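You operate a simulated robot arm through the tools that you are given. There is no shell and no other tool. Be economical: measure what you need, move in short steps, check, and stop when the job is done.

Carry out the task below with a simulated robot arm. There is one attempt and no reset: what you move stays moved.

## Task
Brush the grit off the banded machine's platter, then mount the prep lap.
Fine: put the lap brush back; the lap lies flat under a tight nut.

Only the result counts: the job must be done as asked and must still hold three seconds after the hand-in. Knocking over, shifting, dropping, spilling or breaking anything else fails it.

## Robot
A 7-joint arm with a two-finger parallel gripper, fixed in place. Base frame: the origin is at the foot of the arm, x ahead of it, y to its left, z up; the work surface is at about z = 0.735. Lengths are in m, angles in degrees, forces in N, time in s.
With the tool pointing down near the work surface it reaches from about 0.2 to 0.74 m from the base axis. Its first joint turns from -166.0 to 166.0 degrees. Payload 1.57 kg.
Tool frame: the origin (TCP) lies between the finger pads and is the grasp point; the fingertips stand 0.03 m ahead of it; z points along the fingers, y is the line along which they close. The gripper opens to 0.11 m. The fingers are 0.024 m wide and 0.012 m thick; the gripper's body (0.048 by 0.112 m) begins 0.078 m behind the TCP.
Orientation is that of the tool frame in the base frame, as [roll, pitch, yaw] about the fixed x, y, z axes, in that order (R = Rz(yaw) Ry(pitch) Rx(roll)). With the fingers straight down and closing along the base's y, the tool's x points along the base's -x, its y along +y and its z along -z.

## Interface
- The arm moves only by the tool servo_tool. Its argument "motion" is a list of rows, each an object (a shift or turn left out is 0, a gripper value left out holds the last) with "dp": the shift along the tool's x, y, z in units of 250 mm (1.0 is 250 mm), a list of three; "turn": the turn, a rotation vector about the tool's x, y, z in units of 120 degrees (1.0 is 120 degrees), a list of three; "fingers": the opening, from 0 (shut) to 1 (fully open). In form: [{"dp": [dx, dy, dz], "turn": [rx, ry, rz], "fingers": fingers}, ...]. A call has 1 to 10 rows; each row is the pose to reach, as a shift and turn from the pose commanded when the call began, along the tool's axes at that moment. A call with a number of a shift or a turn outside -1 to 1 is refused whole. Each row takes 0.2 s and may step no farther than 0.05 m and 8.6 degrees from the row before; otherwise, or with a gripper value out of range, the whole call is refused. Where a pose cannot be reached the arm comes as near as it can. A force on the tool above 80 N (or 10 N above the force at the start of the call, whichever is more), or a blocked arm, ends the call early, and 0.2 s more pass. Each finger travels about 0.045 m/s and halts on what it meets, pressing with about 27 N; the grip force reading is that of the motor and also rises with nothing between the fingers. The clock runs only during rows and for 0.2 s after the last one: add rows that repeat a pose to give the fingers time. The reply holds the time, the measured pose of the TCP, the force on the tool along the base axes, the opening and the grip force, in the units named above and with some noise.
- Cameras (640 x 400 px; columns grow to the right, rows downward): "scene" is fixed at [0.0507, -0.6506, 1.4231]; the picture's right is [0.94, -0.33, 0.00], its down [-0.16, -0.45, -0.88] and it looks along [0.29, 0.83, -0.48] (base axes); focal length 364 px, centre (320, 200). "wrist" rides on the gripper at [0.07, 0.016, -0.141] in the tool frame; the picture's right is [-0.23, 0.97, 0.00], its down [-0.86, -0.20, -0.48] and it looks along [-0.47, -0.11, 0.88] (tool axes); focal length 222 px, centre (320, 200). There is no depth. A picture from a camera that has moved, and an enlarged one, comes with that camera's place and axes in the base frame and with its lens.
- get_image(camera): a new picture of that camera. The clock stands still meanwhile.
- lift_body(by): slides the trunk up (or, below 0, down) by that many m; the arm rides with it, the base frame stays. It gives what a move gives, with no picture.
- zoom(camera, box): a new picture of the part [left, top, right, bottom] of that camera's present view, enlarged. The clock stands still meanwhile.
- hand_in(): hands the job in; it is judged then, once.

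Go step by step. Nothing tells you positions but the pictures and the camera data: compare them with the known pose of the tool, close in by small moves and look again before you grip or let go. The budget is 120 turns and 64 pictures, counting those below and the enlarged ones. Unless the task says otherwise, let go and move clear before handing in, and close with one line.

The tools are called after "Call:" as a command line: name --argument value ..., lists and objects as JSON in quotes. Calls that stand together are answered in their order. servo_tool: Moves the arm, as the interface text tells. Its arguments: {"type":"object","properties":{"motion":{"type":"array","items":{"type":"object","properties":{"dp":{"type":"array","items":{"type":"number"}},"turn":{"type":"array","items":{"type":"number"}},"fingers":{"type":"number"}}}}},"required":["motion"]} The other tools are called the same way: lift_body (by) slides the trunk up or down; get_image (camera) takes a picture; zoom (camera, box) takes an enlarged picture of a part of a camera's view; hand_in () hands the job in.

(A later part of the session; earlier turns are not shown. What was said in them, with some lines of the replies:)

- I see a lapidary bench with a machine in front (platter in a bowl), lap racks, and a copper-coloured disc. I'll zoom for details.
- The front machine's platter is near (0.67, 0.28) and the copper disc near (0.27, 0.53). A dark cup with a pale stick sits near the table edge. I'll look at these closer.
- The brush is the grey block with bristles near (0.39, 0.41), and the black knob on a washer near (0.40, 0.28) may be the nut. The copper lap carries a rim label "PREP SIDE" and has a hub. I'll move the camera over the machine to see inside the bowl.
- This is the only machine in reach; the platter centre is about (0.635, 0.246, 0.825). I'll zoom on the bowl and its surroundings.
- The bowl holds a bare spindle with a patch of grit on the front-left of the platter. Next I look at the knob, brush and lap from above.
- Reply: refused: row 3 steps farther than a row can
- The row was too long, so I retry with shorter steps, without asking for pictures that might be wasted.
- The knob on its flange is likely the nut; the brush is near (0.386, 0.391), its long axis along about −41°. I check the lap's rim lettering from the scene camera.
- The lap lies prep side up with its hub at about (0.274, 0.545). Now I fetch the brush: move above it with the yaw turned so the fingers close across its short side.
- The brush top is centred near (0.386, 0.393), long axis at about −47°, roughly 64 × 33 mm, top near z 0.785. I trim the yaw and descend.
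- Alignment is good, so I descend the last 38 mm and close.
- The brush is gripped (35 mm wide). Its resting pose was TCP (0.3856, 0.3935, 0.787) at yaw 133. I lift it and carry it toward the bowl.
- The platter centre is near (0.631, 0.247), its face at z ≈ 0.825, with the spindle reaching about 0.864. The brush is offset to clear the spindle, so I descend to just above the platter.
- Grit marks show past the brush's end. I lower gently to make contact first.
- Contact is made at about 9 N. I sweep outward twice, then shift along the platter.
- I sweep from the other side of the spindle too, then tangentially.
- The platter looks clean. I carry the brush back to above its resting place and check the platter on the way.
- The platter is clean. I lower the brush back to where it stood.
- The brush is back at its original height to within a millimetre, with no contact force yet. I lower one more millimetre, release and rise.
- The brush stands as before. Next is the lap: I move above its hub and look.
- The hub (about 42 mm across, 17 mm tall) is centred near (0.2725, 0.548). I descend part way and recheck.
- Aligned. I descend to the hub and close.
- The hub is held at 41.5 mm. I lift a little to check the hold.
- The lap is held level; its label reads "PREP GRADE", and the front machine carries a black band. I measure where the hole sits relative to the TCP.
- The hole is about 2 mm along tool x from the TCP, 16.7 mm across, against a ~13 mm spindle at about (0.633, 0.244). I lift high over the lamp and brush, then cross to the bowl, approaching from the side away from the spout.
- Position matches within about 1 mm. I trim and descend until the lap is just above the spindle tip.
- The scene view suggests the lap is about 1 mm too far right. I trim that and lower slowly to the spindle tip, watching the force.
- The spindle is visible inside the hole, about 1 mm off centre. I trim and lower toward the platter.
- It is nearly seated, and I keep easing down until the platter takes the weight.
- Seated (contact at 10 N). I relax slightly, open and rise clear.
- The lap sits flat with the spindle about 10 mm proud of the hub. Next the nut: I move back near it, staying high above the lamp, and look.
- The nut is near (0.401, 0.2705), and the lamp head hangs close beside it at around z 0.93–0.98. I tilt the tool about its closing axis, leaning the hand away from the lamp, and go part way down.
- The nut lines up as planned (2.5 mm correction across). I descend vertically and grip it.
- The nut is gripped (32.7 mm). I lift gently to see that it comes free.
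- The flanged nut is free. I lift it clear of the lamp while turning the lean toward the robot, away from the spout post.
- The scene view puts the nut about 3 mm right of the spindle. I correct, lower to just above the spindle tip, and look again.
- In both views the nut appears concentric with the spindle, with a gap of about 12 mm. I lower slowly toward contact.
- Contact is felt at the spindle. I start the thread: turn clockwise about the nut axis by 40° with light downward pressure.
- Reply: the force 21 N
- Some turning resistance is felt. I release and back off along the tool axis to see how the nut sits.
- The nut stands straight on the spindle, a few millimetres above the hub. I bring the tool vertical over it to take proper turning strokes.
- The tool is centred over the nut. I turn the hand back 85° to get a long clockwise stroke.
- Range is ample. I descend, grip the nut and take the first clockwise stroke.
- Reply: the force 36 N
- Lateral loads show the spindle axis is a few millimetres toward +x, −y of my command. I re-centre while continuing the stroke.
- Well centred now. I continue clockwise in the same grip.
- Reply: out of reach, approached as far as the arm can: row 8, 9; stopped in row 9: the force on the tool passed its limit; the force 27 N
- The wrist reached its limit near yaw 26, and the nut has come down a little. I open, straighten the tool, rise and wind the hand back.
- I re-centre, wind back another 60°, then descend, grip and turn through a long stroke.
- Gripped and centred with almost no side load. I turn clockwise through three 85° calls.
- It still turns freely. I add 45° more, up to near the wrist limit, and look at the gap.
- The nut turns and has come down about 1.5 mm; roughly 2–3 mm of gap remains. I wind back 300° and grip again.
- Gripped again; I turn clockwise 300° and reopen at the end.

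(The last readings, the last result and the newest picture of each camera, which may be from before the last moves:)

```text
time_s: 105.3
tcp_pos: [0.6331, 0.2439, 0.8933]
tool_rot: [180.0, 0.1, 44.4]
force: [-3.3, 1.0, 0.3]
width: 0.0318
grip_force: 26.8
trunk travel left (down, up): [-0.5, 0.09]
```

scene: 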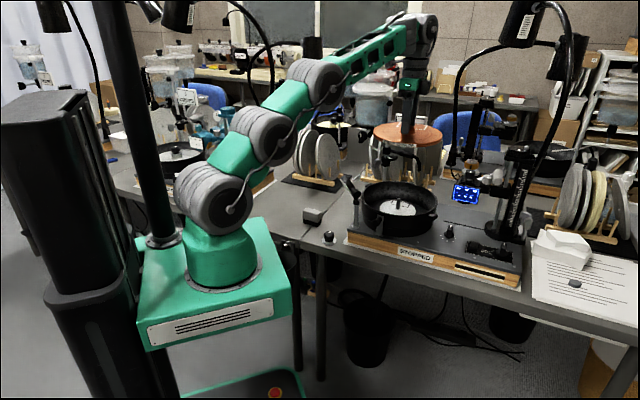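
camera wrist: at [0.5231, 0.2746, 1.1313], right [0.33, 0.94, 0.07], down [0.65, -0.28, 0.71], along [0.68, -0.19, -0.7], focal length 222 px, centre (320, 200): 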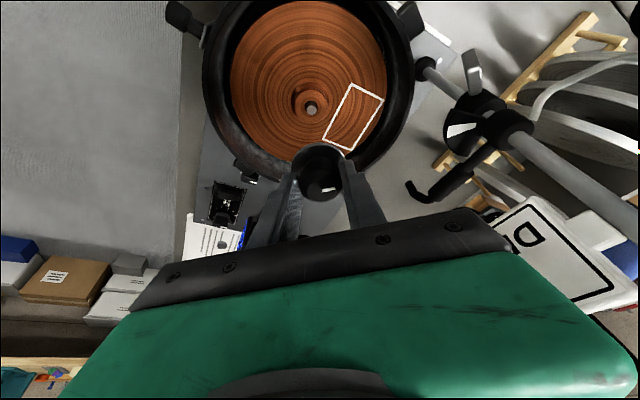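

It still turns freely. Another cycle: open, wind back, regrip.

Call:
servo_tool --motion '[{"fingers": 0.48}, {"turn": [0, 0, -0.0714], "fingers": 0.48}, {"turn": [0, 0, -0.1428]}, {"turn": [0, 0, -0.2142]}, {"turn": [0, 0, -0.2856]}, {"turn": [0, 0, -0.357]}, {"turn": [0, 0, -0.4284]}, {"turn": [0, 0, -0.4998]}, {"turn": [0, 0, -0.5712]}, {"turn": [0, 0, -0.6426]}]'

Call:
servo_tool --motion '[{"turn": [0, 0, -0.0714]}, {"turn": [0, 0, -0.1428]}, {"turn": [0, 0, -0.2142]}, {"turn": [0, 0, -0.2856]}, {"turn": [0, 0, -0.357]}, {"turn": [0, 0, -0.4284]}, {"turn": [0, 0, -0.4998]}, {"turn": [0, 0, -0.5712]}, {"turn": [0, 0, -0.6426]}, {"turn": [0, 0, -0.714]}]'

Call:
servo_tool --motion '[{"turn": [0, 0, -0.0714]}, {"turn": [0, 0, -0.1428]}, {"turn": [0, 0, -0.2142]}, {"turn": [0, 0, -0.2856]}, {"turn": [0, 0, -0.357]}, {"turn": [0, 0, -0.4284]}, {"turn": [0, 0, -0.4998]}, {"turn": [0, 0, -0.5712]}, {"turn": [0, 0, -0.6426]}, {"turn": [0, 0, -0.714]}]'

Call:
servo_tool --motion '[{"turn": [0, 0, -0.0714]}, {"turn": [0, 0, -0.1428]}, {"turn": [0, 0, -0.2142]}, {"turn": [0, 0, -0.2856]}, {"turn": [0, 0, -0.357]}, {"turn": [0, 0, -0.4284]}, {"turn": [0, 0, -0.44]}, {"turn": [0, 0, -0.44], "fingers": 0.15}, {"turn": [0, 0, -0.44], "fingers": 0.15}, {"turn": [0, 0, -0.44], "fingers": 0.15}]'

Call:
servo_tool --motion '[{"turn": [0, 0, 0.0714]}, {"dp": [0, 0, 0.0003], "turn": [0, 0, 0.1428]}, {"dp": [0, 0, 0.0005], "turn": [0, 0, 0.2142]}, {"dp": [0, 0, 0.0006], "turn": [0, 0, 0.2856]}, {"dp": [0, 0, 0.0007], "turn": [0, 0, 0.357]}, {"dp": [0, 0, 0.0008], "turn": [0, 0, 0.4284]}, {"dp": [0, 0, 0.0009], "turn": [0, 0, 0.4998]}, {"dp": [0, 0, 0.001], "turn": [0, 0, 0.5712]}, {"dp": [0, 0, 0.0011], "turn": [0, 0, 0.6426]}, {"dp": [0, 0, 0.0012], "turn": [0, 0, 0.714]}]'

```text
time_s: 107.5
tcp_pos: [0.6338, 0.2438, 0.893]
tool_rot: [-179.9, 0.0, 121.8]
force: [-0.5, 0.5, 1.1]
width: 0.0529
grip_force: 0.1
trunk travel left (down, up): [-0.5, 0.09]
```

```text
time_s: 109.7
tcp_pos: [0.6347, 0.2445, 0.8921]
tool_rot: [-179.9, -0.1, -152.5]
force: [-0.7, 0.4, 0.3]
width: 0.0529
grip_force: 0.1
trunk travel left (down, up): [-0.5, 0.09]
```

```text
time_s: 111.9
tcp_pos: [0.6322, 0.2436, 0.893]
tool_rot: [179.9, 0.0, -66.8]
force: [-0.2, -0.3, -0.4]
width: 0.0528
grip_force: 0.0
trunk travel left (down, up): [-0.5, 0.09]
```

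```text
time_s: 114.1
tcp_pos: [0.6338, 0.2448, 0.8929]
tool_rot: [179.9, 0.1, -14.0]
force: [0.2, 0.9, -0.1]
width: 0.0319
grip_force: 26.7
trunk travel left (down, up): [-0.5, 0.09]
```

```text
time_s: 116.3
tcp_pos: [0.6319, 0.2454, 0.8932]
tool_rot: [180.0, -0.1, -100.0]
force: [-2.6, -0.9, 1.4]
width: 0.0321
grip_force: 26.8
trunk travel left (down, up): [-0.5, 0.09]
```

I continue clockwise; pictures are scarce now, so I judge by force.

Call:
servo_tool --motion '[{"turn": [0, 0, 0.0714]}, {"dp": [0, 0, 0.0003], "turn": [0, 0, 0.1428]}, {"dp": [0, 0, 0.0005], "turn": [0, 0, 0.2142]}, {"dp": [0, 0, 0.0006], "turn": [0, 0, 0.2856]}, {"dp": [0, 0, 0.0007], "turn": [0, 0, 0.357]}, {"dp": [0, 0, 0.0008], "turn": [0, 0, 0.4284]}, {"dp": [0, 0, 0.0009], "turn": [0, 0, 0.4998]}, {"dp": [0, 0, 0.001], "turn": [0, 0, 0.5712]}, {"dp": [0, 0, 0.0011], "turn": [0, 0, 0.6426]}, {"dp": [0, 0, 0.0012], "turn": [0, 0, 0.714]}]'

Call:
servo_tool --motion '[{"turn": [0, 0, 0.0714]}, {"dp": [0, 0, 0.0003], "turn": [0, 0, 0.1428]}, {"dp": [0, 0, 0.0005], "turn": [0, 0, 0.2142]}, {"dp": [0, 0, 0.0006], "turn": [0, 0, 0.2856]}, {"dp": [0, 0, 0.0007], "turn": [0, 0, 0.357]}, {"dp": [0, 0, 0.0008], "turn": [0, 0, 0.4284]}, {"dp": [0, 0, 0.0009], "turn": [0, 0, 0.4998]}, {"dp": [0, 0, 0.001], "turn": [0, 0, 0.5712]}, {"dp": [0, 0, 0.0011], "turn": [0, 0, 0.6426]}, {"dp": [0, 0, 0.0012], "turn": [0, 0, 0.714]}]'

Call:
servo_tool --motion '[{"turn": [0, 0, 0.0714]}, {"dp": [0, 0, 0.0003], "turn": [0, 0, 0.1428]}, {"dp": [0, 0, 0.0005], "turn": [0, 0, 0.2142]}, {"dp": [0, 0, 0.0006], "turn": [0, 0, 0.2856]}, {"dp": [0, 0, 0.0007], "turn": [0, 0, 0.357]}]'

```text
time_s: 118.5
tcp_pos: [0.6343, 0.2449, 0.8932]
tool_rot: [-179.9, -0.1, 174.2]
force: [-0.1, 1.9, 0.4]
width: 0.0323
grip_force: 27.4
trunk travel left (down, up): [-0.5, 0.09]
```

```text
time_s: 120.7
tcp_pos: [0.6326, 0.2434, 0.8928]
tool_rot: [-179.9, 0.2, 88.7]
force: [-3.0, -2.9, 1.1]
width: 0.0325
grip_force: 27.0
trunk travel left (down, up): [-0.5, 0.09]
```

```text
time_s: 121.9
tcp_pos: [0.6326, 0.2457, 0.8925]
tool_rot: [180.0, 0.2, 45.9]
force: [-3.1, 1.6, -1.2]
width: 0.0316
grip_force: 27.3
trunk travel left (down, up): [-0.5, 0.09]
```

Call:
servo_tool --motion '[{"fingers": 0.48}, {"turn": [0, 0, -0.0714], "fingers": 0.48}, {"turn": [0, 0, -0.1428]}, {"turn": [0, 0, -0.2142]}, {"turn": [0, 0, -0.2856]}, {"turn": [0, 0, -0.357]}, {"turn": [0, 0, -0.4284]}, {"turn": [0, 0, -0.4998]}, {"turn": [0, 0, -0.5712]}, {"turn": [0, 0, -0.6426]}]'

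Call:
servo_tool --motion '[{"turn": [0, 0, -0.0714]}, {"turn": [0, 0, -0.1428]}, {"turn": [0, 0, -0.2142]}, {"turn": [0, 0, -0.2856]}, {"turn": [0, 0, -0.357]}, {"turn": [0, 0, -0.4284]}, {"turn": [0, 0, -0.4998]}, {"turn": [0, 0, -0.5712]}, {"turn": [0, 0, -0.6426]}, {"turn": [0, 0, -0.714]}]'

Call:
servo_tool --motion '[{"turn": [0, 0, -0.0714]}, {"turn": [0, 0, -0.1428]}, {"turn": [0, 0, -0.2142]}, {"turn": [0, 0, -0.2856]}, {"turn": [0, 0, -0.357]}, {"turn": [0, 0, -0.4284]}, {"turn": [0, 0, -0.4998]}, {"turn": [0, 0, -0.5712]}, {"turn": [0, 0, -0.6426]}, {"turn": [0, 0, -0.714]}]'

Call:
servo_tool --motion '[{"turn": [0, 0, -0.0714]}, {"turn": [0, 0, -0.1428]}, {"turn": [0, 0, -0.2142]}, {"turn": [0, 0, -0.2856]}, {"turn": [0, 0, -0.357]}, {"turn": [0, 0, -0.4284]}, {"turn": [0, 0, -0.44]}, {"turn": [0, 0, -0.44], "fingers": 0.15}, {"turn": [0, 0, -0.44], "fingers": 0.15}, {"turn": [0, 0, -0.44], "fingers": 0.15}]'

Call:
servo_tool --motion '[{"turn": [0, 0, 0.0714]}, {"dp": [0, 0, 0.0003], "turn": [0, 0, 0.1428]}, {"dp": [0, 0, 0.0005], "turn": [0, 0, 0.2142]}, {"dp": [0, 0, 0.0006], "turn": [0, 0, 0.2856]}, {"dp": [0, 0, 0.0007], "turn": [0, 0, 0.357]}, {"dp": [0, 0, 0.0008], "turn": [0, 0, 0.4284]}, {"dp": [0, 0, 0.0009], "turn": [0, 0, 0.4998]}, {"dp": [0, 0, 0.001], "turn": [0, 0, 0.5712]}, {"dp": [0, 0, 0.0011], "turn": [0, 0, 0.6426]}, {"dp": [0, 0, 0.0012], "turn": [0, 0, 0.714]}]'

```text
time_s: 124.1
tcp_pos: [0.6332, 0.2438, 0.8919]
tool_rot: [-179.9, 0.1, 123.3]
force: [0.0, 0.2, 0.1]
width: 0.053
grip_force: 0.0
trunk travel left (down, up): [-0.5, 0.09]
```

```text
time_s: 126.3
tcp_pos: [0.6326, 0.244, 0.8928]
tool_rot: [179.9, -0.1, -151.1]
force: [0.2, -0.5, 0.1]
width: 0.0525
grip_force: 0.1
trunk travel left (down, up): [-0.5, 0.09]
```

```text
time_s: 128.5
tcp_pos: [0.634, 0.2428, 0.8923]
tool_rot: [179.9, 0.0, -65.4]
force: [0.9, -0.3, 0.2]
width: 0.0527
grip_force: 0.1
trunk travel left (down, up): [-0.5, 0.09]
```

```text
time_s: 130.7
tcp_pos: [0.6339, 0.2446, 0.891]
tool_rot: [179.9, 0.1, -12.7]
force: [0.2, -0.8, 0.0]
width: 0.0322
grip_force: 27.1
trunk travel left (down, up): [-0.5, 0.09]
```

```text
time_s: 132.9
tcp_pos: [0.6333, 0.2447, 0.8923]
tool_rot: [179.9, -0.1, -98.4]
force: [-6.0, -2.9, -1.3]
width: 0.0325
grip_force: 27.1
trunk travel left (down, up): [-0.5, 0.09]
```

Call:
servo_tool --motion '[{"turn": [0, 0, 0.0714]}, {"dp": [0, 0, 0.0003], "turn": [0, 0, 0.1428]}, {"dp": [0, 0, 0.0005], "turn": [0, 0, 0.2142]}, {"dp": [0, 0, 0.0006], "turn": [0, 0, 0.2856]}, {"dp": [0, 0, 0.0007], "turn": [0, 0, 0.357]}, {"dp": [0, 0, 0.0008], "turn": [0, 0, 0.4284]}, {"dp": [0, 0, 0.0009], "turn": [0, 0, 0.4998]}, {"dp": [0, 0, 0.001], "turn": [0, 0, 0.5712]}, {"dp": [0, 0, 0.0011], "turn": [0, 0, 0.6426]}, {"dp": [0, 0, 0.0012], "turn": [0, 0, 0.714]}]'

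Call:
servo_tool --motion '[{"turn": [0, 0, 0.0714]}, {"dp": [0, 0, 0.0003], "turn": [0, 0, 0.1428]}, {"dp": [0, 0, 0.0005], "turn": [0, 0, 0.2142]}, {"dp": [0, 0, 0.0006], "turn": [0, 0, 0.2856]}, {"dp": [0, 0, 0.0007], "turn": [0, 0, 0.357]}, {"dp": [0, 0, 0.0008], "turn": [0, 0, 0.4284]}, {"dp": [0, 0, 0.0009], "turn": [0, 0, 0.4998]}, {"dp": [0, 0, 0.001], "turn": [0, 0, 0.5712]}, {"dp": [0, 0, 0.0011], "turn": [0, 0, 0.6426]}, {"dp": [0, 0, 0.0012], "turn": [0, 0, 0.714]}]'

Call:
servo_tool --motion '[{"turn": [0, 0, 0.0714]}, {"dp": [0, 0, 0.0003], "turn": [0, 0, 0.1428]}, {"dp": [0, 0, 0.0005], "turn": [0, 0, 0.2142]}, {"dp": [0, 0, 0.0006], "turn": [0, 0, 0.2856]}, {"dp": [0, 0, 0.0007], "turn": [0, 0, 0.357]}]'

Call:
servo_tool --motion '[{"fingers": 0.5}, {"fingers": 0.5}, {"dp": [0, 0, -0.1]}, {"dp": [0, 0, -0.2]}]'

Call:
zoom --camera "scene" --box '[376, 175, 424, 205]'

```text
time_s: 135.1
tcp_pos: [0.633, 0.2443, 0.8914]
tool_rot: [-179.9, 0.1, 175.8]
force: [-1.7, 3.5, 0.1]
width: 0.0325
grip_force: 26.7
trunk travel left (down, up): [-0.5, 0.09]
```

```text
time_s: 137.3
tcp_pos: [0.6334, 0.2439, 0.8923]
tool_rot: [-179.9, 0.1, 90.0]
force: [-3.3, -2.2, 0.1]
width: 0.0322
grip_force: 27.3
trunk travel left (down, up): [-0.5, 0.09]
```

```text
time_s: 138.5
tcp_pos: [0.6327, 0.244, 0.8928]
tool_rot: [-180.0, 0.2, 47.2]
force: [-3.9, 1.1, -0.3]
width: 0.0318
grip_force: 27.2
trunk travel left (down, up): [-0.5, 0.09]
```

```text
time_s: 139.5
tcp_pos: [0.6338, 0.2451, 0.9424]
tool_rot: [180.0, 0.1, 47.3]
force: [-0.2, 0.1, 0.3]
width: 0.0551
grip_force: 0.1
trunk travel left (down, up): [-0.5, 0.09]
```

```text
13.33 times, centred on (400, 190) of scene
camera zoom: at [0.0507, -0.6506, 1.4231], right [0.94, -0.33, 0.0], down [-0.16, -0.45, -0.88], along [0.29, 0.83, -0.48], focal length 4855 px, centre (-747, 333)
```

zoom: 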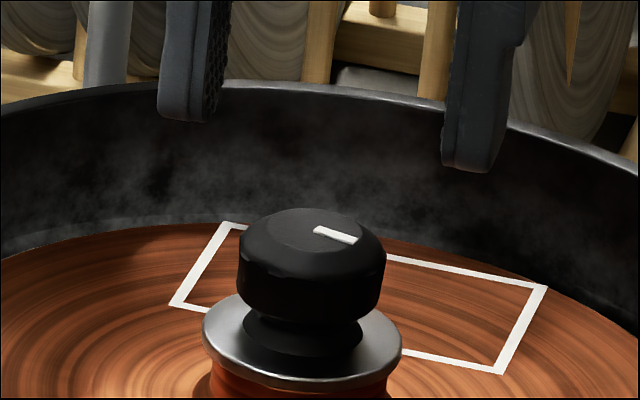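

The picture matches the one from 900° of hand rotation ago. The nut no longer turns and the fingers slip round it, so it is down and tight; the lap's mark hasn't moved either. I rise clear and take a last look.

Call:
servo_tool --motion '[{"dp": [0, 0, -0.18]}, {"dp": [0, 0, -0.36]}, {"dp": [0, 0, -0.54]}, {"dp": [0, 0, -0.7]}, {"dp": [0, 0, -0.7]}]'

Call:
zoom --camera "scene" --box '[290, 150, 450, 250]'

```text
time_s: 140.7
tcp_pos: [0.635, 0.2431, 1.1167]
tool_rot: [-180.0, 0.1, 47.4]
force: [-0.3, 0.2, 0.5]
width: 0.0549
grip_force: 0.1
trunk travel left (down, up): [-0.5, 0.09]
```

```text
4.00 times, centred on (370, 200) of scene
camera zoom: at [0.0507, -0.6506, 1.4231], right [0.94, -0.33, 0.0], down [-0.16, -0.45, -0.88], along [0.29, 0.83, -0.48], focal length 1457 px, centre (120, 200)
```

zoom: 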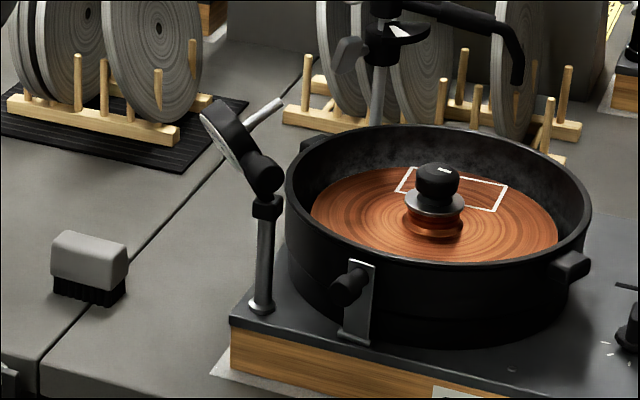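

The platter is clean, the lap lies flat with the nut's flange down on its hub, the brush stands where it was, and the arm is clear. I hand in.

Call:
hand_in

```text
The job is handed in.
```

I brushed the grit off the platter, put the brush back where it stood, and mounted the prep lap flat under the nut. I judged the nut tight because it stopped turning and the fingers slipped round it; I had no direct torque reading.
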